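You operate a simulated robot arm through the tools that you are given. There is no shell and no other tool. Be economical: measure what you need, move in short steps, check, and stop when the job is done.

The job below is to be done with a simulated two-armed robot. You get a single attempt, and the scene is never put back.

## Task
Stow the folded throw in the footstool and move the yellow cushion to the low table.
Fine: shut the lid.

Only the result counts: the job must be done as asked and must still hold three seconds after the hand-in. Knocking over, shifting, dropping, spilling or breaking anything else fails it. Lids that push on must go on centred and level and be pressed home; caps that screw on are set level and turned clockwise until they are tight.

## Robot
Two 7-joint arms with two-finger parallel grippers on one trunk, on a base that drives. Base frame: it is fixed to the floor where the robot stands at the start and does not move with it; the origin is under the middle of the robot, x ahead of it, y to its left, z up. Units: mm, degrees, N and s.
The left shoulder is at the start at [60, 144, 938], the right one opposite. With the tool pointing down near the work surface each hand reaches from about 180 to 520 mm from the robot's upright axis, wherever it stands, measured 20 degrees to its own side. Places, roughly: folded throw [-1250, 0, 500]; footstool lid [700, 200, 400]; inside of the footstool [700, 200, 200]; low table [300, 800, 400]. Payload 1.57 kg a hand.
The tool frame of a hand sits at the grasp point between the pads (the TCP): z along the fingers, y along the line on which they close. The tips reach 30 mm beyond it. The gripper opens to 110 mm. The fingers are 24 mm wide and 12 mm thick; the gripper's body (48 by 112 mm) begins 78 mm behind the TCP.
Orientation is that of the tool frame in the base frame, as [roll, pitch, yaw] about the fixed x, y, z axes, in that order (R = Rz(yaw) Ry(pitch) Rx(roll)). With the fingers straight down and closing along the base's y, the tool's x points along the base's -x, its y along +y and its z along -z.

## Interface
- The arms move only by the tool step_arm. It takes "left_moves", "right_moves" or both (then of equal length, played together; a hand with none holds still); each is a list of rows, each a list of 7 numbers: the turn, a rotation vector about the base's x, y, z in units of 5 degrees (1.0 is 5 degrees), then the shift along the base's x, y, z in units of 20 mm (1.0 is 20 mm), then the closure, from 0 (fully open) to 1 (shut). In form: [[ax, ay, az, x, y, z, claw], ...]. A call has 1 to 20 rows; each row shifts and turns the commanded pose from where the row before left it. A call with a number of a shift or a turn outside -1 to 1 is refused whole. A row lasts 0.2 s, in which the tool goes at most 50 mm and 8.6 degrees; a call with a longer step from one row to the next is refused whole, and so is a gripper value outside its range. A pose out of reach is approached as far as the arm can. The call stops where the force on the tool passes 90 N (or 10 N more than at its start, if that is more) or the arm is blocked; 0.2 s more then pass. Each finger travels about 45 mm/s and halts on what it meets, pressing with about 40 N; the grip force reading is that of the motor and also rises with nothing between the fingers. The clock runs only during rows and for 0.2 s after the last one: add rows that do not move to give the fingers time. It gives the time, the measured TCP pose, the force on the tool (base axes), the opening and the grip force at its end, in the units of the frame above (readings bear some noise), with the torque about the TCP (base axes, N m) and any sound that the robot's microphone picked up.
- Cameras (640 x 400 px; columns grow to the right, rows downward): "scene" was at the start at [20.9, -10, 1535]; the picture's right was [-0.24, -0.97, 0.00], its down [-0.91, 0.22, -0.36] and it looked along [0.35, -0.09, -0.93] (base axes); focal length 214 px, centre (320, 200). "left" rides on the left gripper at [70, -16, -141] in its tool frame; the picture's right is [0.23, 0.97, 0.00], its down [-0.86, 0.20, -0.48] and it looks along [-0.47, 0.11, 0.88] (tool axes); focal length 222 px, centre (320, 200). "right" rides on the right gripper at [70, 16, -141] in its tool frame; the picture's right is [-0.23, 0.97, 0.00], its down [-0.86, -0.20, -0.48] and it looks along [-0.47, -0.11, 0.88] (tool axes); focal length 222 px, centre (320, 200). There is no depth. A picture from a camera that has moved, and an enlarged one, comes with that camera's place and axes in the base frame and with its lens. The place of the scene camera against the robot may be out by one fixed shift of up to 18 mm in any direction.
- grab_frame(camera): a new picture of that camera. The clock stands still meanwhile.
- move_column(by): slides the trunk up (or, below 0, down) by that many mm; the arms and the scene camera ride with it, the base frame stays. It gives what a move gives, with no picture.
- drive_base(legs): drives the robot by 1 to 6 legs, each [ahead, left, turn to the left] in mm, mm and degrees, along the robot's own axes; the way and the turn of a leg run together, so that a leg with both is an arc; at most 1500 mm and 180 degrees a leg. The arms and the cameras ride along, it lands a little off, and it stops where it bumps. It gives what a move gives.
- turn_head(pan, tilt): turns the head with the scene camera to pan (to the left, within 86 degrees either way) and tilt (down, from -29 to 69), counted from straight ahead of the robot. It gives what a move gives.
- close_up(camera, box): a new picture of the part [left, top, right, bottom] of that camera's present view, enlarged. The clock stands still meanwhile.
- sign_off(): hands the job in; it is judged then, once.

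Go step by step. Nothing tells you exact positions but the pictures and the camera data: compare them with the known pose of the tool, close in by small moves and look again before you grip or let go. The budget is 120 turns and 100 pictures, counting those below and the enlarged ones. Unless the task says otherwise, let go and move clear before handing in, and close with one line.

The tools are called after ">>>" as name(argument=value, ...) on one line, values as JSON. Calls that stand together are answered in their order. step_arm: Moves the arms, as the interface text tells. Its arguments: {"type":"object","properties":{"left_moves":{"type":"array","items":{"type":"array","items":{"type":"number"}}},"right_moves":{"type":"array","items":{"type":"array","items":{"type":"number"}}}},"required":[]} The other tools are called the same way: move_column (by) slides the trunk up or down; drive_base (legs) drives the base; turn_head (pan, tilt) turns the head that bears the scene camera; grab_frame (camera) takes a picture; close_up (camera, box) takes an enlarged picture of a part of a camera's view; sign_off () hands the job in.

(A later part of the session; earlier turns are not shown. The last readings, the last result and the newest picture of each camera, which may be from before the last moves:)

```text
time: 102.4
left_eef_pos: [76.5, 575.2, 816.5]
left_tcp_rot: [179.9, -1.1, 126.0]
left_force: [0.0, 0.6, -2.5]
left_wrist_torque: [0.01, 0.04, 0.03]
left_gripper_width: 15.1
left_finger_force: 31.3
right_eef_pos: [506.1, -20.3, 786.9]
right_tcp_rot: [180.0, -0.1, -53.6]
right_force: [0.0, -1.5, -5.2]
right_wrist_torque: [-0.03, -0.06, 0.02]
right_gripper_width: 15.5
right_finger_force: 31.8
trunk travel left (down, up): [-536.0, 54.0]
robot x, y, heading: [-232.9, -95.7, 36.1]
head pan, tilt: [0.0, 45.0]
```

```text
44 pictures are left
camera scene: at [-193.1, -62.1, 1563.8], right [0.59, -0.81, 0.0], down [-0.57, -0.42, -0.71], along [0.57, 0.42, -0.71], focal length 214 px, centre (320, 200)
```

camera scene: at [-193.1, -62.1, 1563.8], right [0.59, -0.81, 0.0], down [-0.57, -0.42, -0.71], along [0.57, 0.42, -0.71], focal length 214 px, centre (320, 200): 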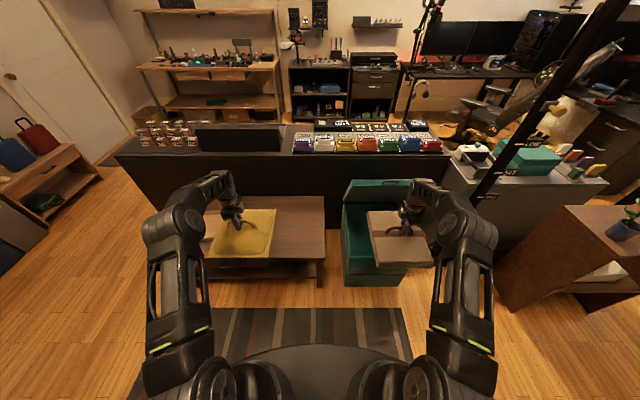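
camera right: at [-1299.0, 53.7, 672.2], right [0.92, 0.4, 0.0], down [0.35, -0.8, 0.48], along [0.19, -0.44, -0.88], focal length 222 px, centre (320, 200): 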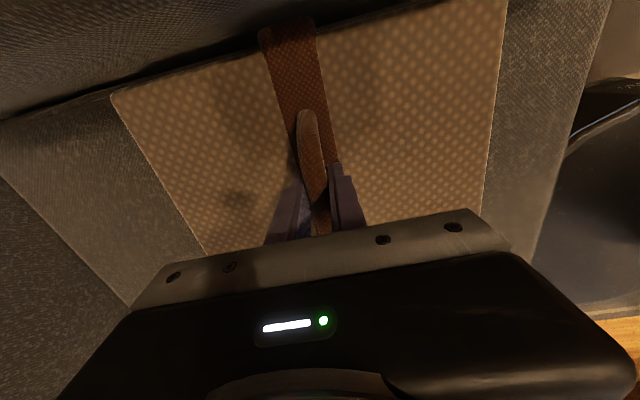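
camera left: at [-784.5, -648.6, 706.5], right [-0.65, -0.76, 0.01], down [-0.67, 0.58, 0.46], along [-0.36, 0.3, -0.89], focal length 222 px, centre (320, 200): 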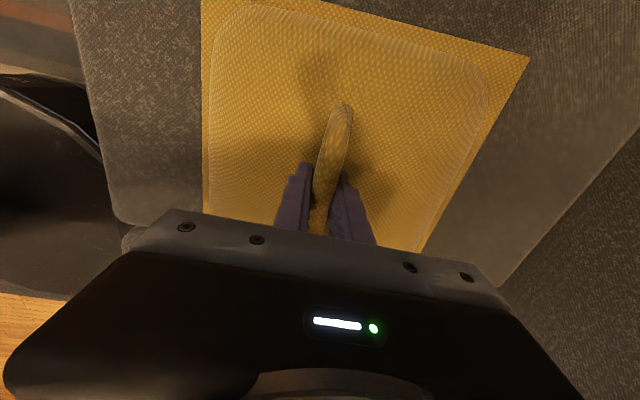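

The lid is still open and both items hang level. I lower the trunk so the throw passes under the lid's lean, then check before driving in.

>>> move_column(by=-210)

>>> turn_head(pan=-20, tilt=45)

>>> grab_frame(camera="scene")

>>> grab_frame(camera="right")

```text
time: 104.7
left_eef_pos: [77.2, 574.9, 605.9]
left_tcp_rot: [-180.0, -1.2, 126.0]
left_force: [0.4, 0.6, -3.0]
left_wrist_torque: [-0.01, -0.02, 0.02]
left_gripper_width: 15.3
left_finger_force: 31.1
right_eef_pos: [506.2, -20.2, 577.1]
right_tcp_rot: [180.0, 0.0, -53.7]
right_force: [-0.1, -0.5, -5.0]
right_wrist_torque: [-0.05, -0.06, -0.01]
right_gripper_width: 15.6
right_finger_force: 30.4
trunk travel left (down, up): [-326.0, 264.0]
robot x, y, heading: [-233.5, -94.3, 36.2]
head pan, tilt: [0.0, 45.0]
```

```text
time: 105.5
left_eef_pos: [77.6, 576.5, 606.0]
left_tcp_rot: [179.9, -1.1, 126.0]
left_force: [-0.4, 0.2, -2.7]
left_wrist_torque: [0.03, 0.04, 0.01]
left_gripper_width: 15.4
left_finger_force: 31.6
right_eef_pos: [505.1, -20.3, 575.2]
right_tcp_rot: [180.0, -0.2, -53.7]
right_force: [0.2, 0.6, -4.7]
right_wrist_torque: [-0.06, -0.05, 0.03]
right_gripper_width: 15.6
right_finger_force: 31.8
trunk travel left (down, up): [-326.0, 264.0]
robot x, y, heading: [-233.6, -92.8, 36.2]
head pan, tilt: [-20.0, 45.0]
```

```text
43 pictures are left
camera scene: at [-180.9, -86.5, 1353.8], right [0.28, -0.96, 0.0], down [-0.68, -0.2, -0.71], along [0.68, 0.2, -0.71], focal length 214 px, centre (320, 200)
```

scene: 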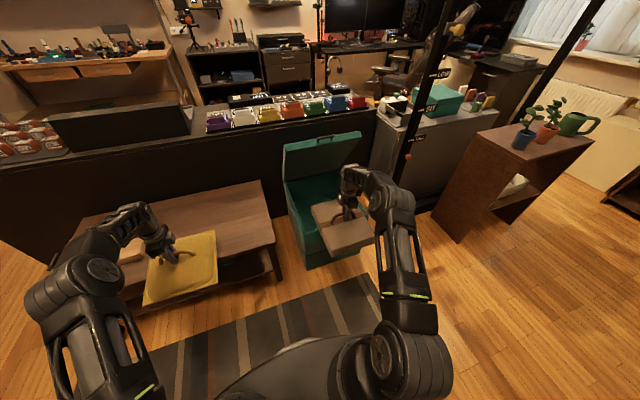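

```text
42 pictures are left
camera right: at [533.9, -84.7, 717.0], right [-0.92, -0.39, 0.0], down [-0.35, 0.81, 0.48], along [-0.19, 0.44, -0.88], focal length 222 px, centre (320, 200)
```

right: 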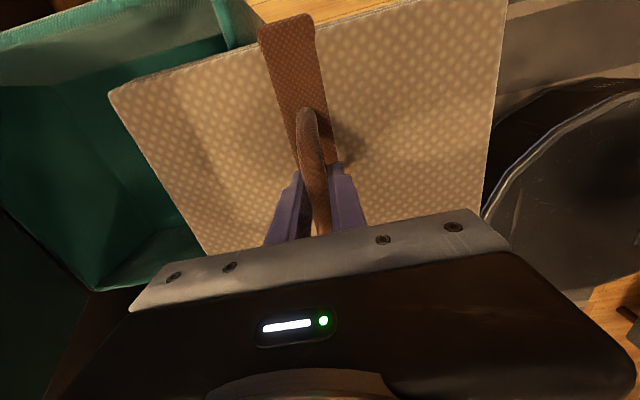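

Lateral alignment is within a few mm of the stool's centre. I drive 287 mm forward.

>>> drive_base(legs=[[287, 0, 0]])

>>> grab_frame(camera="scene")

>>> grab_frame(camera="right")

```text
time: 107.3
left_eef_pos: [281.0, 729.8, 605.4]
left_tcp_rot: [-179.9, -1.2, 126.2]
left_force: [-0.1, 0.7, -2.4]
left_wrist_torque: [0.0, -0.01, 0.0]
left_gripper_width: 15.3
left_finger_force: 30.8
right_eef_pos: [714.7, 136.3, 576.0]
right_tcp_rot: [-179.8, -0.3, -53.5]
right_force: [-0.3, 0.0, -4.9]
right_wrist_torque: [-0.05, -0.06, -0.01]
right_gripper_width: 15.7
right_finger_force: 31.4
trunk travel left (down, up): [-326.0, 264.0]
robot x, y, heading: [-23.4, 60.9, 36.6]
head pan, tilt: [-20.0, 45.0]
stopped in leg 1: the robot was blocked; the commanded pose is now the measured one
```

```text
41 pictures are left
camera scene: at [26.5, 66.2, 1353.7], right [0.28, -0.96, 0.0], down [-0.68, -0.2, -0.71], along [0.68, 0.2, -0.71], focal length 214 px, centre (320, 200)
```

scene: 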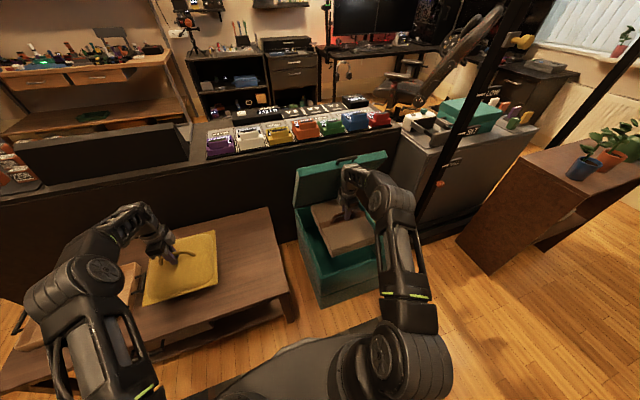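

```text
40 pictures are left
camera right: at [741.9, 70.6, 717.8], right [-0.92, -0.4, 0.0], down [-0.35, 0.81, 0.48], along [-0.19, 0.44, -0.88], focal length 222 px, centre (320, 200)
```

right: 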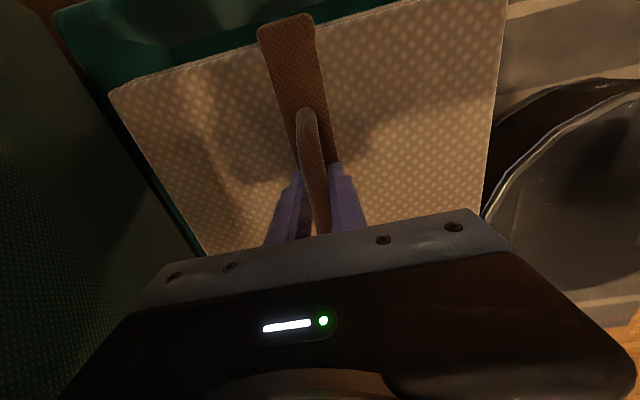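

The base was blocked ~26 mm short. I look down at what it touched and whether anything moved.

>>> turn_head(pan=0, tilt=68)

>>> grab_frame(camera="scene")

```text
time: 108.2
left_eef_pos: [282.5, 730.0, 605.9]
left_tcp_rot: [180.0, -1.1, 126.3]
left_force: [-0.4, 0.2, -3.1]
left_wrist_torque: [-0.04, 0.04, 0.02]
left_gripper_width: 15.6
left_finger_force: 31.4
right_eef_pos: [714.7, 136.1, 577.4]
right_tcp_rot: [-179.8, -0.2, -53.4]
right_force: [0.8, 0.1, -5.2]
right_wrist_torque: [-0.03, -0.02, 0.0]
right_gripper_width: 15.4
right_finger_force: 31.1
trunk travel left (down, up): [-326.0, 264.0]
robot x, y, heading: [-23.0, 58.8, 36.3]
head pan, tilt: [0.0, 68.0]
```

```text
39 pictures are left
camera scene: at [-5.5, 77.2, 1325.7], right [0.59, -0.8, 0.0], down [-0.75, -0.55, -0.37], along [0.3, 0.22, -0.93], focal length 214 px, centre (320, 200)
```

scene: 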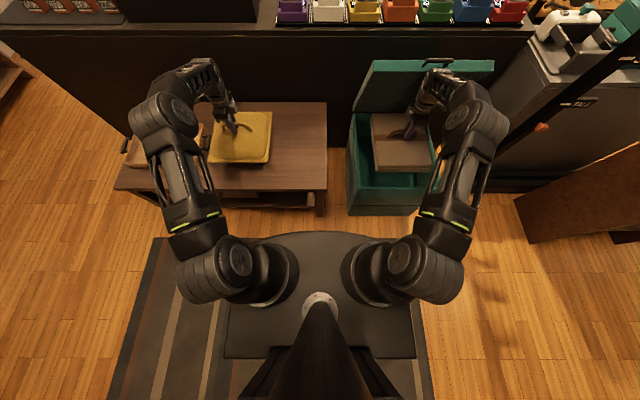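

Nothing obvious at the base; I check around the cushion and tray, and the throw against the lid.

>>> grab_frame(camera="left")

>>> close_up(camera="scene", box=[110, 80, 350, 240])

>>> close_up(camera="scene", box=[320, 50, 520, 230])

```text
38 pictures are left
camera left: at [227.3, 774.0, 748.8], right [0.65, 0.76, 0.0], down [0.67, -0.58, 0.46], along [0.35, -0.3, -0.89], focal length 222 px, centre (320, 200)
```

left: 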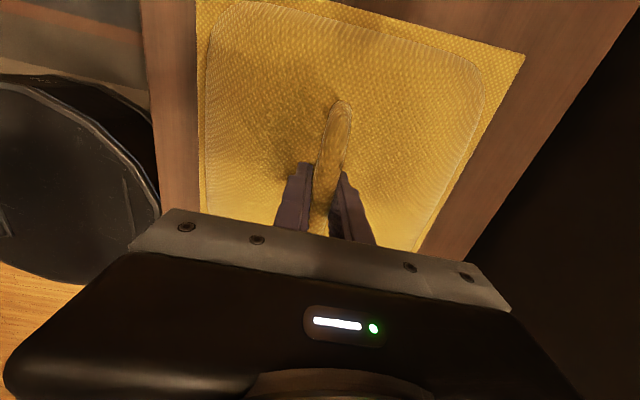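

```text
2.50 times, centred on (230, 160) of scene
camera zoom: at [-5.5, 77.2, 1325.7], right [0.59, -0.8, 0.0], down [-0.75, -0.55, -0.37], along [0.3, 0.22, -0.93], focal length 536 px, centre (545, 300)
```

zoom: 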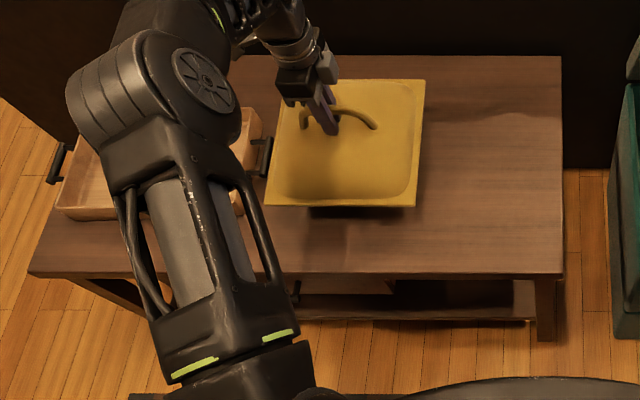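

```text
2.22 times, centred on (420, 140) of scene
camera zoom: at [-5.5, 77.2, 1325.7], right [0.59, -0.8, 0.0], down [-0.75, -0.55, -0.37], along [0.3, 0.22, -0.93], focal length 477 px, centre (98, 333)
```

zoom: 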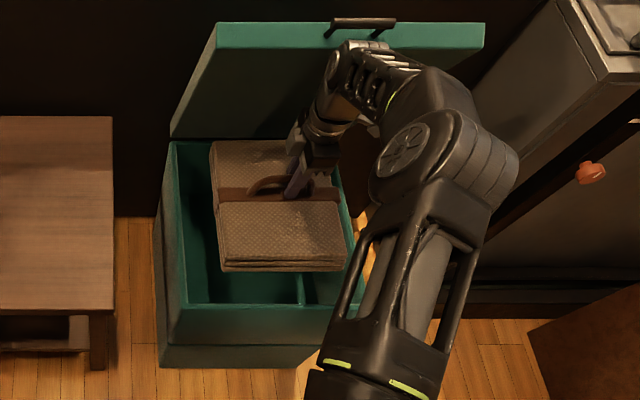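

The stool has a partition inside on its right, and the right wrist probably touched the leaning lid. The cushion hangs over a free part of the table, so I set it down first, lowering while shifting it ~40 mm away from the tray.

>>> step_arm(left_moves=[[0, 0, 0, 0.237, -0.322, 0, 1], [0, 0, 0, 0.237, -0.322, 0, 1], [0, 0, 0, 0.237, -0.322, -0.5, 1], [0, 0, 0, 0.237, -0.322, -0.5, 1], [0, 0, 0, 0.237, -0.322, -0.5, 1], [0, 0, 0, 0, 0, -0.5, 1], [0, 0, 0, 0, 0, -0.5, 1]])

>>> close_up(camera="scene", box=[110, 80, 350, 240])

```text
time: 109.8
left_eef_pos: [309.7, 701.6, 569.2]
left_tcp_rot: [178.3, -1.5, 126.3]
left_force: [15.4, 13.2, 58.4]
left_wrist_torque: [-0.54, 0.37, 0.01]
left_gripper_width: 15.4
left_finger_force: 31.2
right_eef_pos: [713.4, 133.2, 580.2]
right_tcp_rot: [-179.7, -0.1, -53.4]
right_force: [-0.9, 0.7, -5.1]
right_wrist_torque: [-0.06, -0.04, 0.02]
right_gripper_width: 15.5
right_finger_force: 31.2
trunk travel left (down, up): [-326.0, 264.0]
robot x, y, heading: [-27.6, 58.3, 36.4]
head pan, tilt: [0.0, 68.0]
```

```text
2.50 times, centred on (230, 160) of scene
camera zoom: at [-7.2, 72.9, 1327.0], right [0.59, -0.8, 0.0], down [-0.75, -0.55, -0.38], along [0.3, 0.23, -0.93], focal length 536 px, centre (545, 300)
```

zoom: 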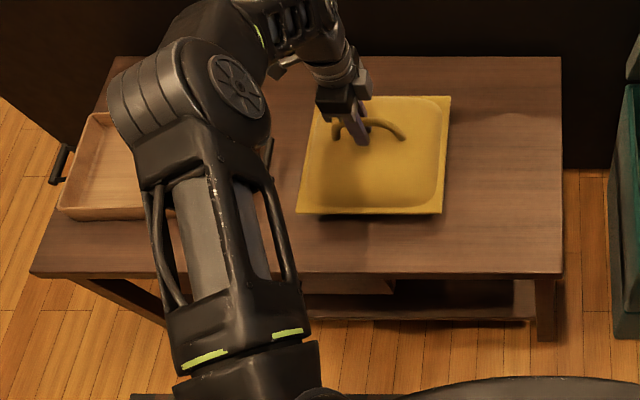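

The cushion is down on the table (58 N up). I relieve the pressure, open, and check before withdrawing.

>>> step_arm(left_moves=[[0, 0, 0, 0, 0, 0.5, 1], [0, 0, 0, 0, 0, 0, 1]])

>>> grab_frame(camera="left")

```text
time: 110.4
left_eef_pos: [306.0, 698.9, 570.8]
left_tcp_rot: [179.5, -1.2, 126.4]
left_force: [11.7, 3.0, 31.9]
left_wrist_torque: [-0.06, 0.06, 0.06]
left_gripper_width: 15.2
left_finger_force: 31.6
right_eef_pos: [714.3, 134.6, 577.9]
right_tcp_rot: [-179.7, -0.2, -53.5]
right_force: [0.1, -0.5, -5.2]
right_wrist_torque: [-0.05, -0.03, 0.02]
right_gripper_width: 15.5
right_finger_force: 30.7
trunk travel left (down, up): [-326.0, 264.0]
robot x, y, heading: [-24.8, 60.0, 36.5]
head pan, tilt: [0.0, 68.0]
```

```text
34 pictures are left
camera left: at [250.5, 742.2, 713.6], right [0.65, 0.76, 0.01], down [0.67, -0.58, 0.46], along [0.36, -0.29, -0.89], focal length 222 px, centre (320, 200)
```

left: 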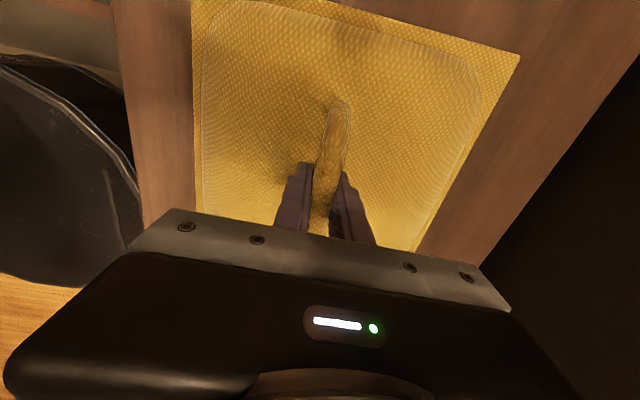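

I ease up another 8 mm, then open and lift clear.

>>> step_arm(left_moves=[[0, 0, 0, 0, 0, 0.4, 1], [0, 0, 0, 0, 0, 0, 1], [0, 0, 0, 0, 0, 0, 0.6], [0, 0, 0, 0, 0, 0, 0.4], [0, 0, 0, 0, 0, 0, 0.4], [0, 0, 0, 0, 0, 0.5, 0.4], [0, 0, 0, 0, 0, 1, 0.4], [0, 0, 0, 0, 0, 1, 0.4], [0, 0, 0, 0, 0, 1, 0.4], [0, 0, 0, 0, 0, 1, 0.4], [0, 0, 0, 0, 0, 1, 0.4], [0, 0, 0, 0, 0, 1, 0.4]])

>>> drive_base(legs=[[-120, 0, 0]])

>>> grab_frame(camera="scene")

```text
time: 113.0
left_eef_pos: [306.1, 698.8, 705.8]
left_tcp_rot: [-180.0, -1.1, 126.4]
left_force: [-0.1, 0.1, -0.2]
left_wrist_torque: [0.0, 0.0, 0.0]
left_gripper_width: 66.2
left_finger_force: 0.1
right_eef_pos: [714.7, 135.0, 577.2]
right_tcp_rot: [-179.8, -0.2, -53.5]
right_force: [0.2, 0.2, -4.8]
right_wrist_torque: [-0.06, -0.02, 0.01]
right_gripper_width: 15.3
right_finger_force: 31.1
trunk travel left (down, up): [-326.0, 264.0]
robot x, y, heading: [-25.0, 53.6, 36.6]
head pan, tilt: [0.0, 68.0]
```

```text
time: 114.2
left_eef_pos: [208.4, 627.4, 705.1]
left_tcp_rot: [-180.0, -1.0, 126.3]
left_force: [-0.4, 0.4, -0.4]
left_wrist_torque: [0.01, 0.0, 0.02]
left_gripper_width: 65.8
left_finger_force: 0.0
right_eef_pos: [617.0, 63.7, 577.5]
right_tcp_rot: [-179.9, -0.2, -53.5]
right_force: [0.0, -0.2, -4.4]
right_wrist_torque: [-0.04, -0.03, 0.02]
right_gripper_width: 15.6
right_finger_force: 31.6
trunk travel left (down, up): [-326.0, 264.0]
robot x, y, heading: [-121.4, -13.5, 36.7]
head pan, tilt: [0.0, 68.0]
```

```text
33 pictures are left
camera scene: at [-103.1, 4.9, 1325.7], right [0.59, -0.8, 0.0], down [-0.75, -0.55, -0.37], along [0.3, 0.22, -0.93], focal length 214 px, centre (320, 200)
```

scene: 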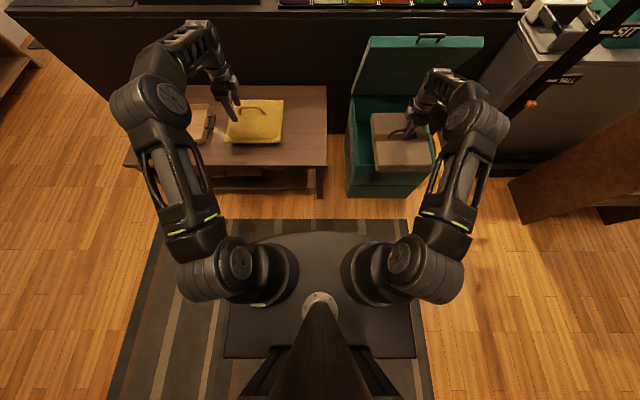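

The cushion sits on the table. Now I back off and shift right to look into the stool's interior without the throw in the way.

>>> drive_base(legs=[[-200, 0, 0], [0, -260, 0]])

>>> move_column(by=200)

>>> turn_head(pan=-5, tilt=55)

>>> close_up(camera="scene", box=[220, 70, 460, 270])

```text
time: 117.3
left_eef_pos: [205.2, 299.1, 705.1]
left_tcp_rot: [-179.9, -1.1, 126.0]
left_force: [-0.3, 0.2, 0.5]
left_wrist_torque: [-0.04, -0.01, 0.03]
left_gripper_width: 66.2
left_finger_force: 0.1
right_eef_pos: [611.3, -264.1, 577.5]
right_tcp_rot: [-179.8, -0.1, -53.7]
right_force: [-0.3, 0.6, -4.8]
right_wrist_torque: [-0.08, -0.03, 0.01]
right_gripper_width: 15.5
right_finger_force: 31.1
trunk travel left (down, up): [-326.0, 264.0]
robot x, y, heading: [-127.7, -341.0, 36.3]
head pan, tilt: [0.0, 68.0]
```

```text
time: 119.5
left_eef_pos: [205.8, 299.3, 905.1]
left_tcp_rot: [179.9, -1.0, 126.0]
left_force: [1.4, 0.5, 0.5]
left_wrist_torque: [0.04, 0.03, -0.04]
left_gripper_width: 66.1
left_finger_force: 0.0
right_eef_pos: [610.3, -263.5, 776.8]
right_tcp_rot: [-179.8, -0.1, -53.7]
right_force: [0.2, -0.3, -5.3]
right_wrist_torque: [-0.05, -0.06, 0.02]
right_gripper_width: 15.6
right_finger_force: 31.5
trunk travel left (down, up): [-526.0, 64.0]
robot x, y, heading: [-129.2, -338.1, 36.3]
head pan, tilt: [0.0, 68.0]
```

```text
time: 120.2
left_eef_pos: [204.2, 298.6, 906.2]
left_tcp_rot: [180.0, -1.2, 126.0]
left_force: [0.3, -0.1, 0.4]
left_wrist_torque: [0.0, 0.01, -0.02]
left_gripper_width: 66.0
left_finger_force: 0.1
right_eef_pos: [609.6, -263.8, 776.8]
right_tcp_rot: [-179.7, -0.3, -53.6]
right_force: [0.3, 0.8, -4.3]
right_wrist_torque: [-0.08, -0.03, -0.01]
right_gripper_width: 15.4
right_finger_force: 31.4
trunk travel left (down, up): [-526.0, 64.0]
robot x, y, heading: [-130.4, -337.6, 36.1]
head pan, tilt: [-5.0, 55.0]
```

```text
2.00 times, centred on (340, 170) of scene
camera zoom: at [-93.6, -316.9, 1540.3], right [0.52, -0.85, 0.0], down [-0.7, -0.43, -0.57], along [0.49, 0.3, -0.82], focal length 429 px, centre (280, 260)
```

zoom: 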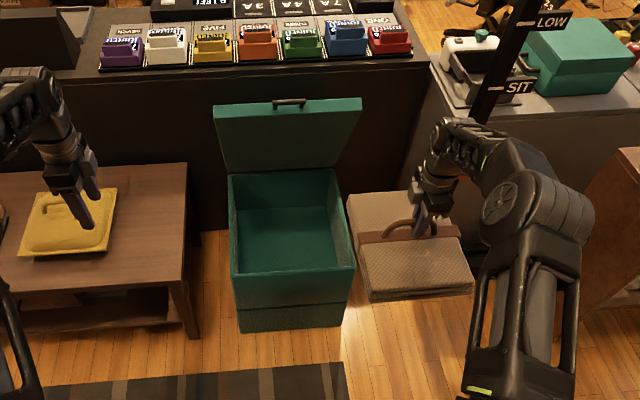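

The stool's interior is one open bay. I return: left 264 mm, lower so the throw just clears the rim (and the wrist clears the lid), then forward in two parts.

>>> drive_base(legs=[[0, 264, 0]])

>>> move_column(by=-235)

>>> turn_head(pan=-25, tilt=55)

>>> close_up(camera="scene", box=[200, 90, 440, 290])

```text
time: 122.1
left_eef_pos: [53.4, 509.8, 904.2]
left_tcp_rot: [-180.0, -1.1, 125.6]
left_force: [-0.5, -0.6, 0.0]
left_wrist_torque: [-0.05, -0.03, -0.02]
left_gripper_width: 65.8
left_finger_force: 0.0
right_eef_pos: [457.0, -57.6, 778.3]
right_tcp_rot: [-179.8, -0.2, -54.1]
right_force: [-0.3, 0.2, -4.6]
right_wrist_torque: [-0.03, -0.03, 0.01]
right_gripper_width: 15.4
right_finger_force: 31.8
trunk travel left (down, up): [-526.0, 64.0]
robot x, y, heading: [-282.8, -128.6, 35.9]
head pan, tilt: [-5.0, 55.0]
```

```text
time: 124.6
left_eef_pos: [54.0, 508.7, 670.6]
left_tcp_rot: [-180.0, -1.1, 125.7]
left_force: [-0.3, 0.3, -0.2]
left_wrist_torque: [0.0, 0.01, 0.0]
left_gripper_width: 66.0
left_finger_force: 0.1
right_eef_pos: [457.4, -57.3, 542.2]
right_tcp_rot: [-179.8, -0.2, -54.2]
right_force: [-0.8, -0.2, -5.0]
right_wrist_torque: [-0.03, -0.04, -0.01]
right_gripper_width: 15.3
right_finger_force: 31.0
trunk travel left (down, up): [-291.0, 299.0]
robot x, y, heading: [-281.7, -129.8, 35.5]
head pan, tilt: [-5.0, 55.0]
```

```text
time: 125.4
left_eef_pos: [54.2, 508.7, 669.9]
left_tcp_rot: [179.9, -1.1, 125.7]
left_force: [0.2, 0.1, -0.1]
left_wrist_torque: [-0.01, 0.0, -0.04]
left_gripper_width: 66.2
left_finger_force: 0.0
right_eef_pos: [456.4, -57.8, 541.8]
right_tcp_rot: [-179.7, -0.2, -54.1]
right_force: [0.5, -0.6, -5.5]
right_wrist_torque: [-0.1, -0.05, -0.01]
right_gripper_width: 15.6
right_finger_force: 31.3
trunk travel left (down, up): [-291.0, 299.0]
robot x, y, heading: [-282.8, -128.3, 35.9]
head pan, tilt: [-25.0, 55.0]
```

```text
2.00 times, centred on (320, 190) of scene
camera zoom: at [-239.2, -128.2, 1305.4], right [0.19, -0.98, 0.0], down [-0.8, -0.15, -0.57], along [0.56, 0.11, -0.82], focal length 429 px, centre (320, 220)
```

zoom: 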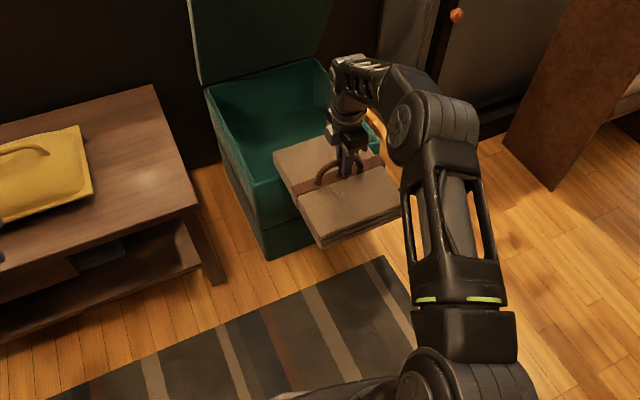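

The throw clears the rim visually. I drive in 315 mm with a slight left correction and check.

>>> drive_base(legs=[[315, 8, 0]])

>>> close_up(camera="scene", box=[220, 70, 460, 270])

>>> grab_frame(camera="right")

```text
time: 127.5
left_eef_pos: [312.4, 700.4, 670.8]
left_tcp_rot: [179.9, -1.1, 125.5]
left_force: [0.1, -0.3, 0.8]
left_wrist_torque: [0.0, -0.03, -0.01]
left_gripper_width: 66.1
left_finger_force: 0.1
right_eef_pos: [712.4, 133.5, 542.6]
right_tcp_rot: [-179.9, -0.1, -54.5]
right_force: [-0.4, -0.8, -4.5]
right_wrist_torque: [-0.06, -0.03, 0.02]
right_gripper_width: 15.3
right_finger_force: 30.8
trunk travel left (down, up): [-291.0, 299.0]
robot x, y, heading: [-27.3, 64.9, 35.7]
head pan, tilt: [-25.0, 55.0]
```

```text
2.00 times, centred on (340, 170) of scene
camera zoom: at [16.1, 64.8, 1305.4], right [0.18, -0.98, 0.0], down [-0.81, -0.15, -0.57], along [0.56, 0.11, -0.82], focal length 429 px, centre (280, 260)
```

zoom: 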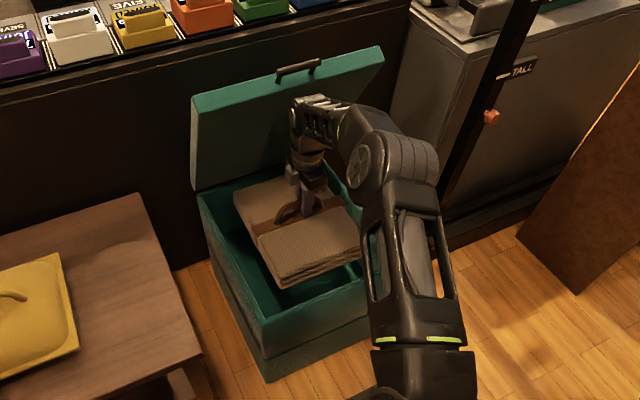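

```text
29 pictures are left
camera right: at [739.0, 67.2, 683.2], right [-0.92, -0.38, 0.0], down [-0.34, 0.81, 0.48], along [-0.18, 0.44, -0.88], focal length 222 px, centre (320, 200)
```

right: 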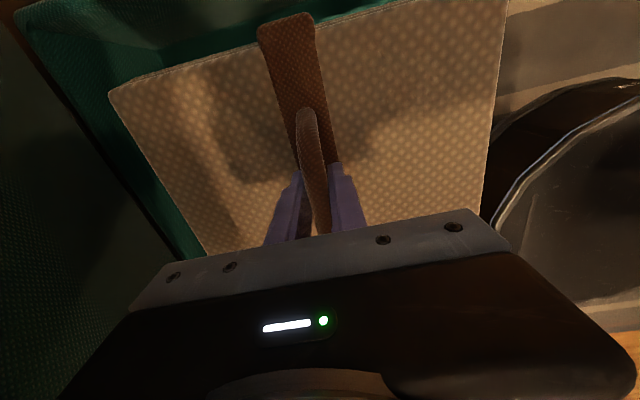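

Lateral fit is good, but front clearance is only ~20 mm, so I move 30 mm further in while descending a little, then descend inside.

>>> step_arm(right_moves=[[0, 0, 0, 0.4, 0.295, -0.4, 1], [0, 0, 0, 0.4, 0.295, -0.4, 1], [0, 0, 0, 0.4, 0.295, -0.4, 1], [0, 0, 0, 0, 0, -0.5, 1], [0, 0, 0, 0, 0, -0.5, 1], [0, 0, 0, 0, 0, -0.5, 1]])

>>> close_up(camera="scene", box=[220, 70, 460, 270])

```text
time: 128.9
left_eef_pos: [311.9, 700.8, 669.2]
left_tcp_rot: [-180.0, -1.2, 125.4]
left_force: [-0.3, -0.7, 0.1]
left_wrist_torque: [0.03, 0.01, 0.02]
left_gripper_width: 66.0
left_finger_force: 0.2
right_eef_pos: [735.4, 151.6, 488.2]
right_tcp_rot: [-179.7, -0.2, -54.4]
right_force: [0.0, -0.3, -4.9]
right_wrist_torque: [-0.05, -0.02, 0.02]
right_gripper_width: 15.5
right_finger_force: 31.4
trunk travel left (down, up): [-291.0, 299.0]
robot x, y, heading: [-28.0, 63.8, 35.5]
head pan, tilt: [-25.0, 55.0]
```

```text
2.00 times, centred on (340, 170) of scene
camera zoom: at [16.1, 64.8, 1305.4], right [0.18, -0.98, 0.0], down [-0.81, -0.15, -0.57], along [0.56, 0.11, -0.82], focal length 429 px, centre (280, 260)
```

zoom: 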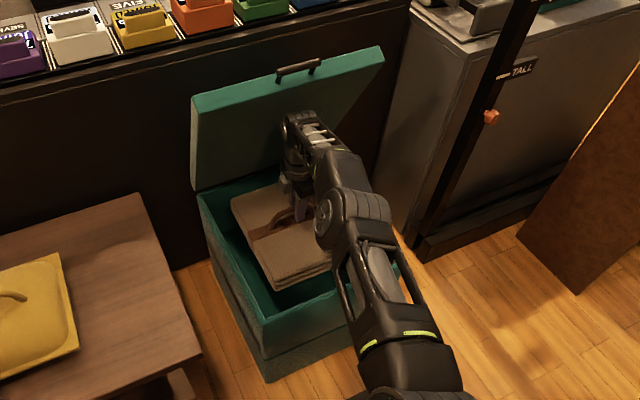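

No contact and well inside. Continue down.

>>> step_arm(right_moves=[[0, 0, 0, 0, 0, -0.7, 1], [0, 0, 0, 0, 0, -0.7, 1], [0, 0, 0, 0, 0, -0.7, 1], [0, 0, 0, 0, 0, -0.7, 1], [0, 0, 0, 0, 0, -0.7, 1], [0, 0, 0, 0, 0, -0.7, 1], [0, 0, 0, 0, 0, -0.7, 1], [0, 0, 0, 0, 0, -0.7, 1]])

>>> close_up(camera="scene", box=[220, 70, 460, 270])

```text
time: 130.7
left_eef_pos: [312.5, 701.3, 669.1]
left_tcp_rot: [-179.9, -1.0, 125.4]
left_force: [0.3, 0.5, -0.5]
left_wrist_torque: [0.03, 0.03, -0.04]
left_gripper_width: 66.1
left_finger_force: 0.1
right_eef_pos: [711.5, 139.5, 383.3]
right_tcp_rot: [-179.9, -0.3, -54.5]
right_force: [-0.4, 0.0, -5.6]
right_wrist_torque: [-0.05, -0.04, 0.0]
right_gripper_width: 15.3
right_finger_force: 31.3
right hand out of reach, approached as far as the arm can: row 3, 4, 6, 8
trunk travel left (down, up): [-291.0, 299.0]
robot x, y, heading: [-25.7, 66.4, 35.9]
head pan, tilt: [-25.0, 55.0]
```

```text
2.00 times, centred on (340, 170) of scene
camera zoom: at [16.0, 64.8, 1305.4], right [0.18, -0.98, 0.0], down [-0.81, -0.15, -0.57], along [0.56, 0.11, -0.82], focal length 429 px, centre (280, 260)
```

zoom: 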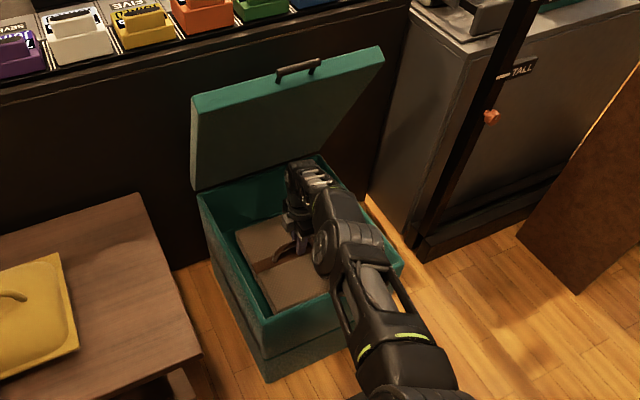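

The arm runs out of reach downward, so I raise the left hand and lower the trunk in steps until the throw rests.

>>> step_arm(left_moves=[[0, 0, 0, 0, 0, 1, 0.4], [0, 0, 0, 0, 0, 1, 0.4], [0, 0, 0, 0, 0, 1, 0.4], [0, 0, 0, 0, 0, 1, 0.4], [0, 0, 0, 0, 0, 1, 0.4], [0, 0, 0, 0, 0, 1, 0.4], [0, 0, 0, 0, 0, 1, 0.4]])

>>> move_column(by=-40)

>>> move_column(by=-30)

```text
time: 132.3
left_eef_pos: [311.7, 700.3, 750.1]
left_tcp_rot: [179.9, -1.1, 125.4]
left_force: [0.5, 0.5, -0.6]
left_wrist_torque: [-0.02, 0.0, 0.01]
left_gripper_width: 66.0
left_finger_force: 0.1
left hand out of reach, approached as far as the arm can: row 5, 6, 7
right_eef_pos: [711.1, 140.2, 382.9]
right_tcp_rot: [-179.8, -0.2, -54.4]
right_force: [-0.2, -0.9, -4.1]
right_wrist_torque: [-0.05, -0.06, -0.01]
right_gripper_width: 15.4
right_finger_force: 31.3
trunk travel left (down, up): [-291.0, 299.0]
robot x, y, heading: [-31.6, 62.4, 35.6]
head pan, tilt: [-25.0, 55.0]
```

```text
time: 133.2
left_eef_pos: [312.5, 701.1, 709.8]
left_tcp_rot: [179.9, -1.1, 125.4]
left_force: [-0.2, 0.3, 0.2]
left_wrist_torque: [-0.03, 0.01, 0.0]
left_gripper_width: 66.0
left_finger_force: 0.1
right_eef_pos: [711.1, 141.0, 342.7]
right_tcp_rot: [-179.8, -0.2, -54.4]
right_force: [-1.4, 0.4, -4.2]
right_wrist_torque: [-0.05, -0.06, -0.02]
right_gripper_width: 15.4
right_finger_force: 31.8
trunk travel left (down, up): [-251.0, 339.0]
robot x, y, heading: [-28.0, 67.0, 35.5]
head pan, tilt: [-25.0, 55.0]
```

```text
time: 133.9
left_eef_pos: [311.1, 701.4, 681.0]
left_tcp_rot: [179.9, -1.2, 125.4]
left_force: [-0.2, -0.7, -0.3]
left_wrist_torque: [-0.04, -0.01, -0.01]
left_gripper_width: 66.1
left_finger_force: 0.1
right_eef_pos: [712.4, 139.4, 313.9]
right_tcp_rot: [-179.8, -0.2, -54.4]
right_force: [1.8, -1.2, -2.1]
right_wrist_torque: [0.11, 0.1, -0.03]
right_gripper_width: 15.6
right_finger_force: 31.0
trunk travel left (down, up): [-221.0, 369.0]
robot x, y, heading: [-26.0, 65.2, 35.4]
head pan, tilt: [-25.0, 55.0]
```

The throw has just touched the bottom. I open the right hand and lift out straight up with the trunk.

>>> step_arm(right_moves=[[0, 0, 0, 0, 0, 0, 0.7], [0, 0, 0, 0, 0, 0, 0.5], [0, 0, 0, 0, 0, 0, 0.5], [0, 0, 0, 0, 0, 0, 0.5], [0, 0, 0, 0, 0, 0, 0.5]])

>>> move_column(by=60)

>>> grab_frame(camera="right")

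```text
time: 135.1
left_eef_pos: [311.3, 700.6, 681.2]
left_tcp_rot: [179.9, -1.1, 125.4]
left_force: [0.3, 0.5, 0.0]
left_wrist_torque: [0.01, 0.02, -0.02]
left_gripper_width: 66.1
left_finger_force: 0.0
right_eef_pos: [711.0, 141.2, 313.1]
right_tcp_rot: [-179.9, -0.2, -54.3]
right_force: [0.0, -0.4, 0.0]
right_wrist_torque: [0.02, 0.0, -0.02]
right_gripper_width: 55.2
right_finger_force: 0.1
trunk travel left (down, up): [-221.0, 369.0]
robot x, y, heading: [-28.1, 67.4, 35.5]
head pan, tilt: [-25.0, 55.0]
```

```text
time: 136.1
left_eef_pos: [312.9, 699.9, 739.1]
left_tcp_rot: [179.9, -1.2, 125.4]
left_force: [0.0, -0.7, 0.2]
left_wrist_torque: [0.01, 0.03, -0.01]
left_gripper_width: 66.1
left_finger_force: 0.1
right_eef_pos: [711.1, 139.8, 371.9]
right_tcp_rot: [-179.8, -0.2, -54.4]
right_force: [0.0, -0.6, -0.3]
right_wrist_torque: [0.02, -0.02, -0.03]
right_gripper_width: 54.8
right_finger_force: 0.0
trunk travel left (down, up): [-281.0, 309.0]
robot x, y, heading: [-30.8, 64.5, 35.7]
head pan, tilt: [-25.0, 55.0]
```

```text
26 pictures are left
camera right: at [738.1, 74.4, 513.9], right [-0.92, -0.38, 0.0], down [-0.34, 0.81, 0.48], along [-0.18, 0.44, -0.88], focal length 222 px, centre (320, 200)
```

right: 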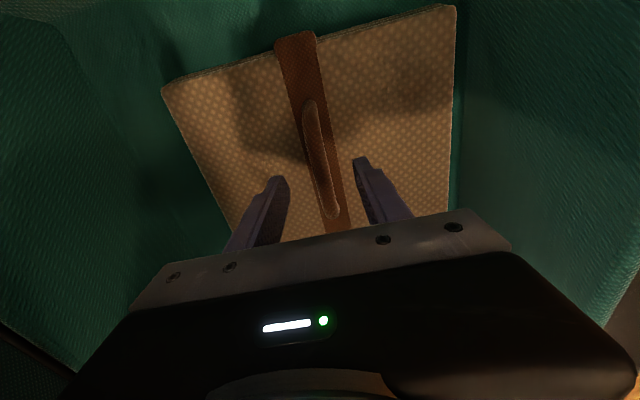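

The throw lies flat inside. I withdraw upward, back off, and line up with the lid handle to close the lid in a controlled way.

>>> move_column(by=165)

>>> drive_base(legs=[[-300, 0, 0], [0, -181, 0.4]])

>>> turn_head(pan=-12, tilt=48)

>>> close_up(camera="scene", box=[200, 80, 440, 280])

```text
time: 138.0
left_eef_pos: [311.5, 701.1, 905.3]
left_tcp_rot: [179.9, -1.1, 125.4]
left_force: [0.1, 1.5, 0.1]
left_wrist_torque: [0.0, 0.01, 0.02]
left_gripper_width: 66.2
left_finger_force: 0.1
right_eef_pos: [711.9, 140.0, 537.1]
right_tcp_rot: [-179.8, -0.2, -54.4]
right_force: [-0.6, -0.7, -0.9]
right_wrist_torque: [-0.06, 0.0, -0.03]
right_gripper_width: 54.7
right_finger_force: 0.1
trunk travel left (down, up): [-446.0, 144.0]
robot x, y, heading: [-30.9, 64.6, 35.6]
head pan, tilt: [-25.0, 55.0]
```

```text
time: 141.1
left_eef_pos: [168.7, 384.5, 905.9]
left_tcp_rot: [179.9, -1.1, 126.2]
left_force: [1.2, 0.0, -0.5]
left_wrist_torque: [0.0, -0.04, 0.02]
left_gripper_width: 65.8
left_finger_force: 0.1
right_eef_pos: [575.7, -170.0, 537.8]
right_tcp_rot: [-179.7, -0.2, -53.5]
right_force: [0.8, 0.2, -0.2]
right_wrist_torque: [0.01, 0.0, -0.02]
right_gripper_width: 55.0
right_finger_force: 0.0
trunk travel left (down, up): [-446.0, 144.0]
robot x, y, heading: [-162.8, -252.1, 36.6]
head pan, tilt: [-25.0, 55.0]
```

```text
time: 141.9
left_eef_pos: [168.2, 385.6, 904.7]
left_tcp_rot: [179.9, -1.1, 126.2]
left_force: [0.3, -1.0, 0.8]
left_wrist_torque: [0.02, 0.02, -0.04]
left_gripper_width: 66.0
left_finger_force: 0.1
right_eef_pos: [575.5, -169.9, 538.1]
right_tcp_rot: [-179.8, -0.2, -53.6]
right_force: [0.2, 0.4, 0.2]
right_wrist_torque: [-0.02, 0.0, -0.03]
right_gripper_width: 55.0
right_finger_force: 0.1
trunk travel left (down, up): [-446.0, 144.0]
robot x, y, heading: [-160.8, -252.2, 36.6]
head pan, tilt: [-12.0, 48.0]
```

```text
2.00 times, centred on (320, 180) of scene
camera zoom: at [-117.5, -236.3, 1469.6], right [0.41, -0.91, 0.0], down [-0.68, -0.31, -0.67], along [0.61, 0.28, -0.74], focal length 429 px, centre (320, 240)
```

zoom: 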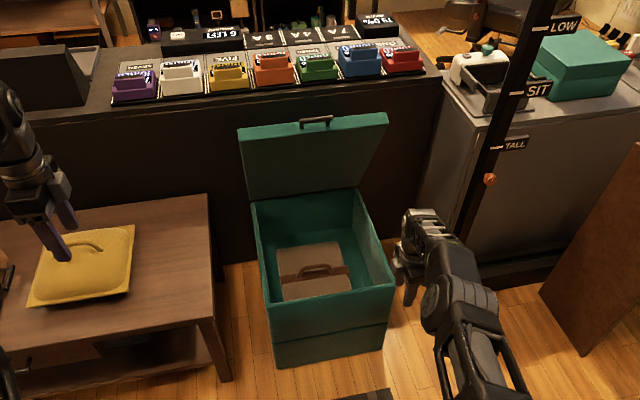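

The throw is flat in the stool, and the lid handle is at about (767, 177, 854). I raise and tilt the right hand to face the handle, then drive closer.

>>> step_arm(right_moves=[[0.182, -0.246, 0, -0.288, 0.387, 0.975, 0.3], [0.182, -0.246, 0, -0.288, 0.387, 0.975, 0.3], [0.182, -0.246, 0, -0.288, 0.387, 0.975, 0.3], [0.182, -0.246, 0, -0.288, 0.387, 0.975, 0.3], [0.182, -0.246, 0, -0.288, 0.387, 0.975, 0.3], [0.182, -0.246, 0, -0.288, 0.387, 0.975, 0.3], [0.182, -0.246, 0, -0.288, 0.387, 0.975, 0.3], [0.182, -0.246, 0, -0.288, 0.387, 0.975, 0.3], [0.182, -0.246, 0, -0.288, 0.387, 0.975, 0.3], [0.182, -0.246, 0, -0.288, 0.387, 0.975, 0.3], [0.182, -0.246, 0, -0.288, 0.387, 0.975, 0.3], [0.182, -0.246, 0, -0.288, 0.387, 0.975, 0.3], [0.182, -0.246, 0, -0.288, 0.387, 0.975, 0.3], [0.182, -0.246, 0, -0.288, 0.387, 0.975, 0.3], [0.182, -0.246, 0, -0.288, 0.387, 0.975, 0.3], [0.182, -0.246, 0, -0.288, 0.387, 0.975, 0.3], [0.182, -0.246, 0, -0.288, 0.387, 0.975, 0.3]])

>>> drive_base(legs=[[200, 0, 0]])

>>> grab_frame(camera="right")

>>> grab_frame(camera="scene")

```text
time: 145.5
left_eef_pos: [167.7, 385.0, 905.9]
left_tcp_rot: [179.9, -1.1, 126.2]
left_force: [-0.6, -0.6, 0.4]
left_wrist_torque: [0.01, 0.02, 0.01]
left_gripper_width: 66.0
left_finger_force: 0.1
right_eef_pos: [474.7, -39.0, 868.3]
right_tcp_rot: [-153.9, -0.1, -53.7]
right_force: [0.1, -0.6, -0.5]
right_wrist_torque: [0.0, -0.02, 0.0]
right_gripper_width: 76.9
right_finger_force: 0.1
trunk travel left (down, up): [-446.0, 144.0]
robot x, y, heading: [-157.1, -255.5, 36.0]
head pan, tilt: [-12.0, 48.0]
```

```text
time: 147.1
left_eef_pos: [328.8, 501.8, 906.0]
left_tcp_rot: [180.0, -1.0, 125.9]
left_force: [0.6, 0.1, -0.4]
left_wrist_torque: [-0.04, 0.03, -0.03]
left_gripper_width: 66.0
left_finger_force: 0.1
right_eef_pos: [636.0, 77.6, 868.3]
right_tcp_rot: [-153.9, -0.2, -53.8]
right_force: [0.3, 0.4, 0.4]
right_wrist_torque: [0.02, 0.0, 0.0]
right_gripper_width: 77.2
right_finger_force: 0.0
trunk travel left (down, up): [-446.0, 144.0]
robot x, y, heading: [-3.7, -140.6, 35.9]
head pan, tilt: [-12.0, 48.0]
```

```text
24 pictures are left
camera right: at [614.9, -24.1, 988.0], right [-0.84, -0.33, -0.43], down [-0.53, 0.67, 0.52], along [0.12, 0.66, -0.74], focal length 222 px, centre (320, 200)
```

right: 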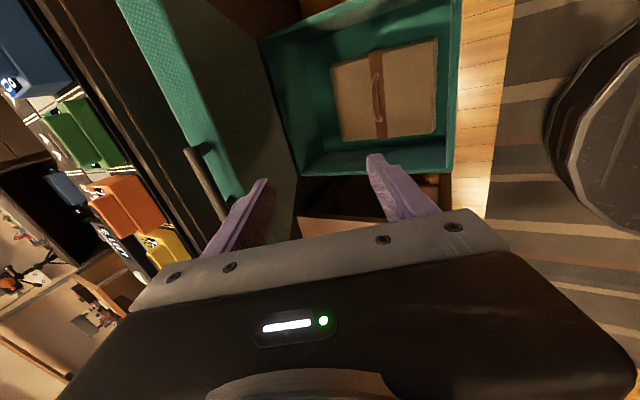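

```text
23 pictures are left
camera scene: at [41.7, -119.3, 1469.6], right [0.41, -0.91, 0.0], down [-0.68, -0.31, -0.67], along [0.61, 0.27, -0.74], focal length 214 px, centre (320, 200)
```

scene: 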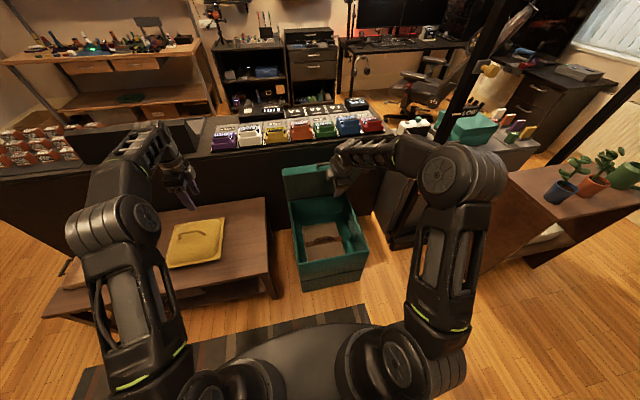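

The handle bar is at about (763, 170, 851), already aligned sideways. I come up and over it, then check before lowering the fingers around it.

>>> step_arm(right_moves=[[0, 0, 0, 0, 0, 0.85, 0.3], [0, 0, 0, 0, 0, 0.85, 0.3], [0, 0, 0, 0.75, 0.548, 0, 0.3], [0, 0, 0, 0.75, 0.548, 0, 0.3], [0, 0, 0, 0.75, 0.548, 0, 0.3], [0, 0, 0, 0.75, 0.548, 0, 0.3], [0, 0, 0, 0.75, 0.548, 0, 0.3], [0, 0, 0, 0.75, 0.548, 0, 0.3], [0, 0, 0, 0.75, 0.548, 0, 0.3]])

>>> grab_frame(camera="right")

>>> close_up(camera="scene", box=[260, 120, 400, 220])

```text
time: 149.1
left_eef_pos: [329.2, 501.5, 905.8]
left_tcp_rot: [179.9, -1.1, 126.0]
left_force: [-0.2, -0.1, -0.2]
left_wrist_torque: [-0.01, 0.01, -0.03]
left_gripper_width: 66.1
left_finger_force: 0.0
right_eef_pos: [740.8, 153.2, 903.3]
right_tcp_rot: [-153.9, -0.2, -53.8]
right_force: [0.2, 0.2, -0.4]
right_wrist_torque: [0.03, 0.01, 0.01]
right_gripper_width: 77.0
right_finger_force: 0.2
trunk travel left (down, up): [-446.0, 144.0]
robot x, y, heading: [-3.2, -140.3, 36.1]
head pan, tilt: [-12.0, 48.0]
```

```text
22 pictures are left
camera right: at [719.7, 52.7, 1022.8], right [-0.84, -0.33, -0.43], down [-0.53, 0.67, 0.52], along [0.12, 0.66, -0.74], focal length 222 px, centre (320, 200)
```

right: 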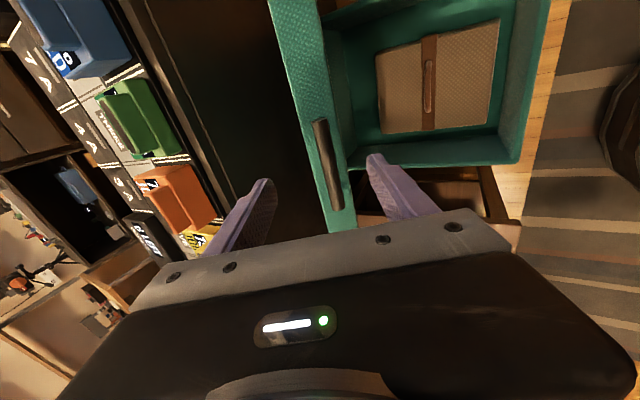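

```text
4.00 times, centred on (330, 170) of scene
camera zoom: at [41.2, -119.6, 1469.6], right [0.41, -0.91, 0.0], down [-0.68, -0.31, -0.67], along [0.61, 0.27, -0.74], focal length 858 px, centre (280, 320)
```

zoom: 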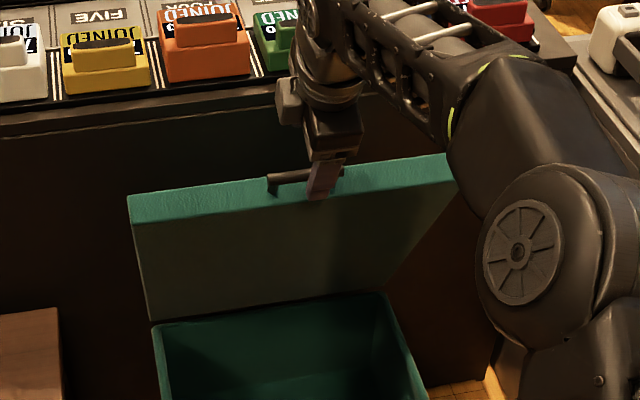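

The fingers straddle the bar nicely. I descend ~45 mm along the tool and close.

>>> step_arm(right_moves=[[0, 0, 0, 0.2, 0.15, -0.69, 0.3], [0, 0, 0, 0.2, 0.15, -0.69, 0.3], [0, 0, 0, 0.2, 0.15, -0.65, 0.3], [0, 0, 0, 0, 0, 0, 0.6], [0, 0, 0, 0, 0, 0, 1], [0, 0, 0, 0, 0, 0, 1], [0, 0, 0, 0, 0, 0, 1], [0, 0, 0, 0, 0, 0, 1], [0, 0, 0, 0, 0, 0, 1]])

>>> grab_frame(camera="right")

```text
time: 151.1
left_eef_pos: [329.0, 499.7, 905.8]
left_tcp_rot: [179.9, -1.1, 126.0]
left_force: [-0.5, -0.2, -0.1]
left_wrist_torque: [0.03, 0.01, 0.02]
left_gripper_width: 65.8
left_finger_force: 0.0
right_eef_pos: [751.8, 163.0, 861.6]
right_tcp_rot: [-153.9, -0.2, -53.7]
right_force: [-4.2, -3.1, -2.2]
right_wrist_torque: [-0.23, 0.17, -0.04]
right_gripper_width: 13.7
right_finger_force: 30.6
trunk travel left (down, up): [-446.0, 144.0]
robot x, y, heading: [-1.9, -139.9, 36.2]
head pan, tilt: [-12.0, 48.0]
```

```text
20 pictures are left
camera right: at [730.8, 60.5, 982.0], right [-0.84, -0.33, -0.43], down [-0.53, 0.67, 0.52], along [0.12, 0.66, -0.74], focal length 222 px, centre (320, 200)
```

right: 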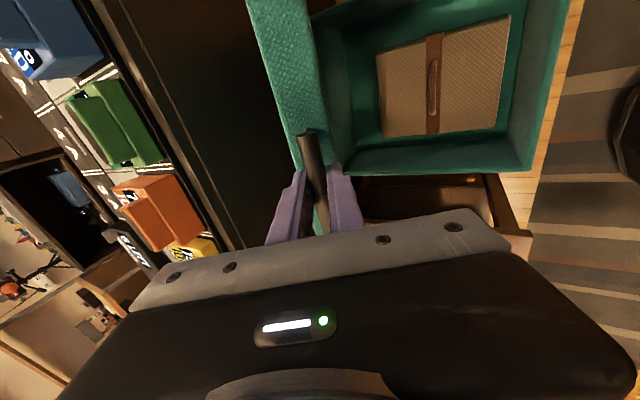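

The bar is gripped at 13.7 mm. I start closing along the arc, first 10°, checking forces.

>>> step_arm(right_moves=[[0.159, -0.218, 0, -0.618, -0.451, -0.4, 1], [0.159, -0.218, 0, -0.606, -0.443, -0.42, 1], [0.159, -0.218, 0, -0.594, -0.434, -0.45, 1], [0.159, -0.218, 0, -0.582, -0.425, -0.475, 1], [0.159, -0.218, 0, -0.566, -0.413, -0.5, 1]])

```text
time: 152.3
left_eef_pos: [327.4, 499.4, 906.1]
left_tcp_rot: [179.8, -1.1, 126.0]
left_force: [0.6, -0.3, 1.0]
left_wrist_torque: [0.02, -0.02, 0.03]
left_gripper_width: 66.1
left_finger_force: 0.1
right_eef_pos: [690.0, 116.8, 816.7]
right_tcp_rot: [-147.0, -0.1, -53.8]
right_force: [-3.0, -4.5, 11.2]
right_wrist_torque: [-0.14, -0.19, -0.03]
right_gripper_width: 13.9
right_finger_force: 30.4
trunk travel left (down, up): [-446.0, 144.0]
robot x, y, heading: [-4.4, -136.5, 36.1]
head pan, tilt: [-12.0, 48.0]
```

Forces are small (≈12 N). I continue the arc for the next 20°.

>>> step_arm(right_moves=[[0.159, -0.218, 0, -0.553, -0.404, -0.525, 1], [0.159, -0.218, 0, -0.541, -0.395, -0.545, 1], [0.159, -0.218, 0, -0.521, -0.381, -0.57, 1], [0.159, -0.218, 0, -0.505, -0.369, -0.595, 1], [0.159, -0.218, 0, -0.489, -0.357, -0.61, 1], [0.159, -0.218, 0, -0.473, -0.345, -0.635, 1], [0.159, -0.218, 0, -0.452, -0.33, -0.655, 1], [0.159, -0.218, 0, -0.436, -0.319, -0.675, 1], [0.159, -0.218, 0, -0.416, -0.304, -0.69, 1], [0.159, -0.218, 0, -0.396, -0.289, -0.71, 1]])

>>> grab_frame(camera="scene")

```text
time: 154.5
left_eef_pos: [328.7, 500.3, 907.1]
left_tcp_rot: [179.8, -1.1, 126.0]
left_force: [-1.2, -0.2, 0.1]
left_wrist_torque: [-0.01, 0.01, -0.04]
left_gripper_width: 66.2
left_finger_force: 0.1
right_eef_pos: [596.2, 47.1, 693.6]
right_tcp_rot: [-133.6, -0.2, -53.9]
right_force: [-19.3, -13.4, 15.6]
right_wrist_torque: [-0.03, -0.02, -0.07]
right_gripper_width: 14.0
right_finger_force: 30.3
trunk travel left (down, up): [-446.0, 144.0]
robot x, y, heading: [-8.2, -136.7, 36.4]
head pan, tilt: [-12.0, 48.0]
```

```text
19 pictures are left
camera scene: at [37.6, -121.7, 1469.8], right [0.41, -0.91, 0.0], down [-0.68, -0.3, -0.67], along [0.61, 0.28, -0.74], focal length 214 px, centre (320, 200)
```

scene: 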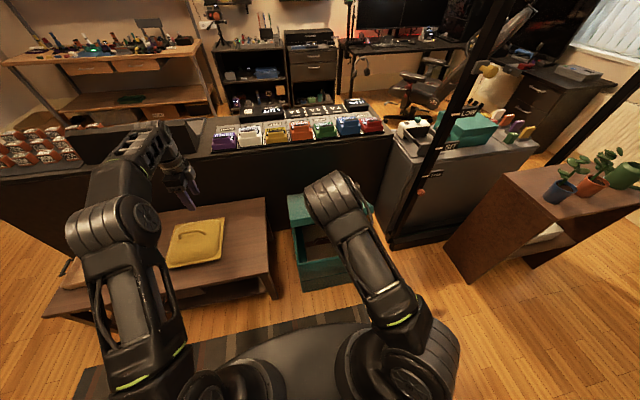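

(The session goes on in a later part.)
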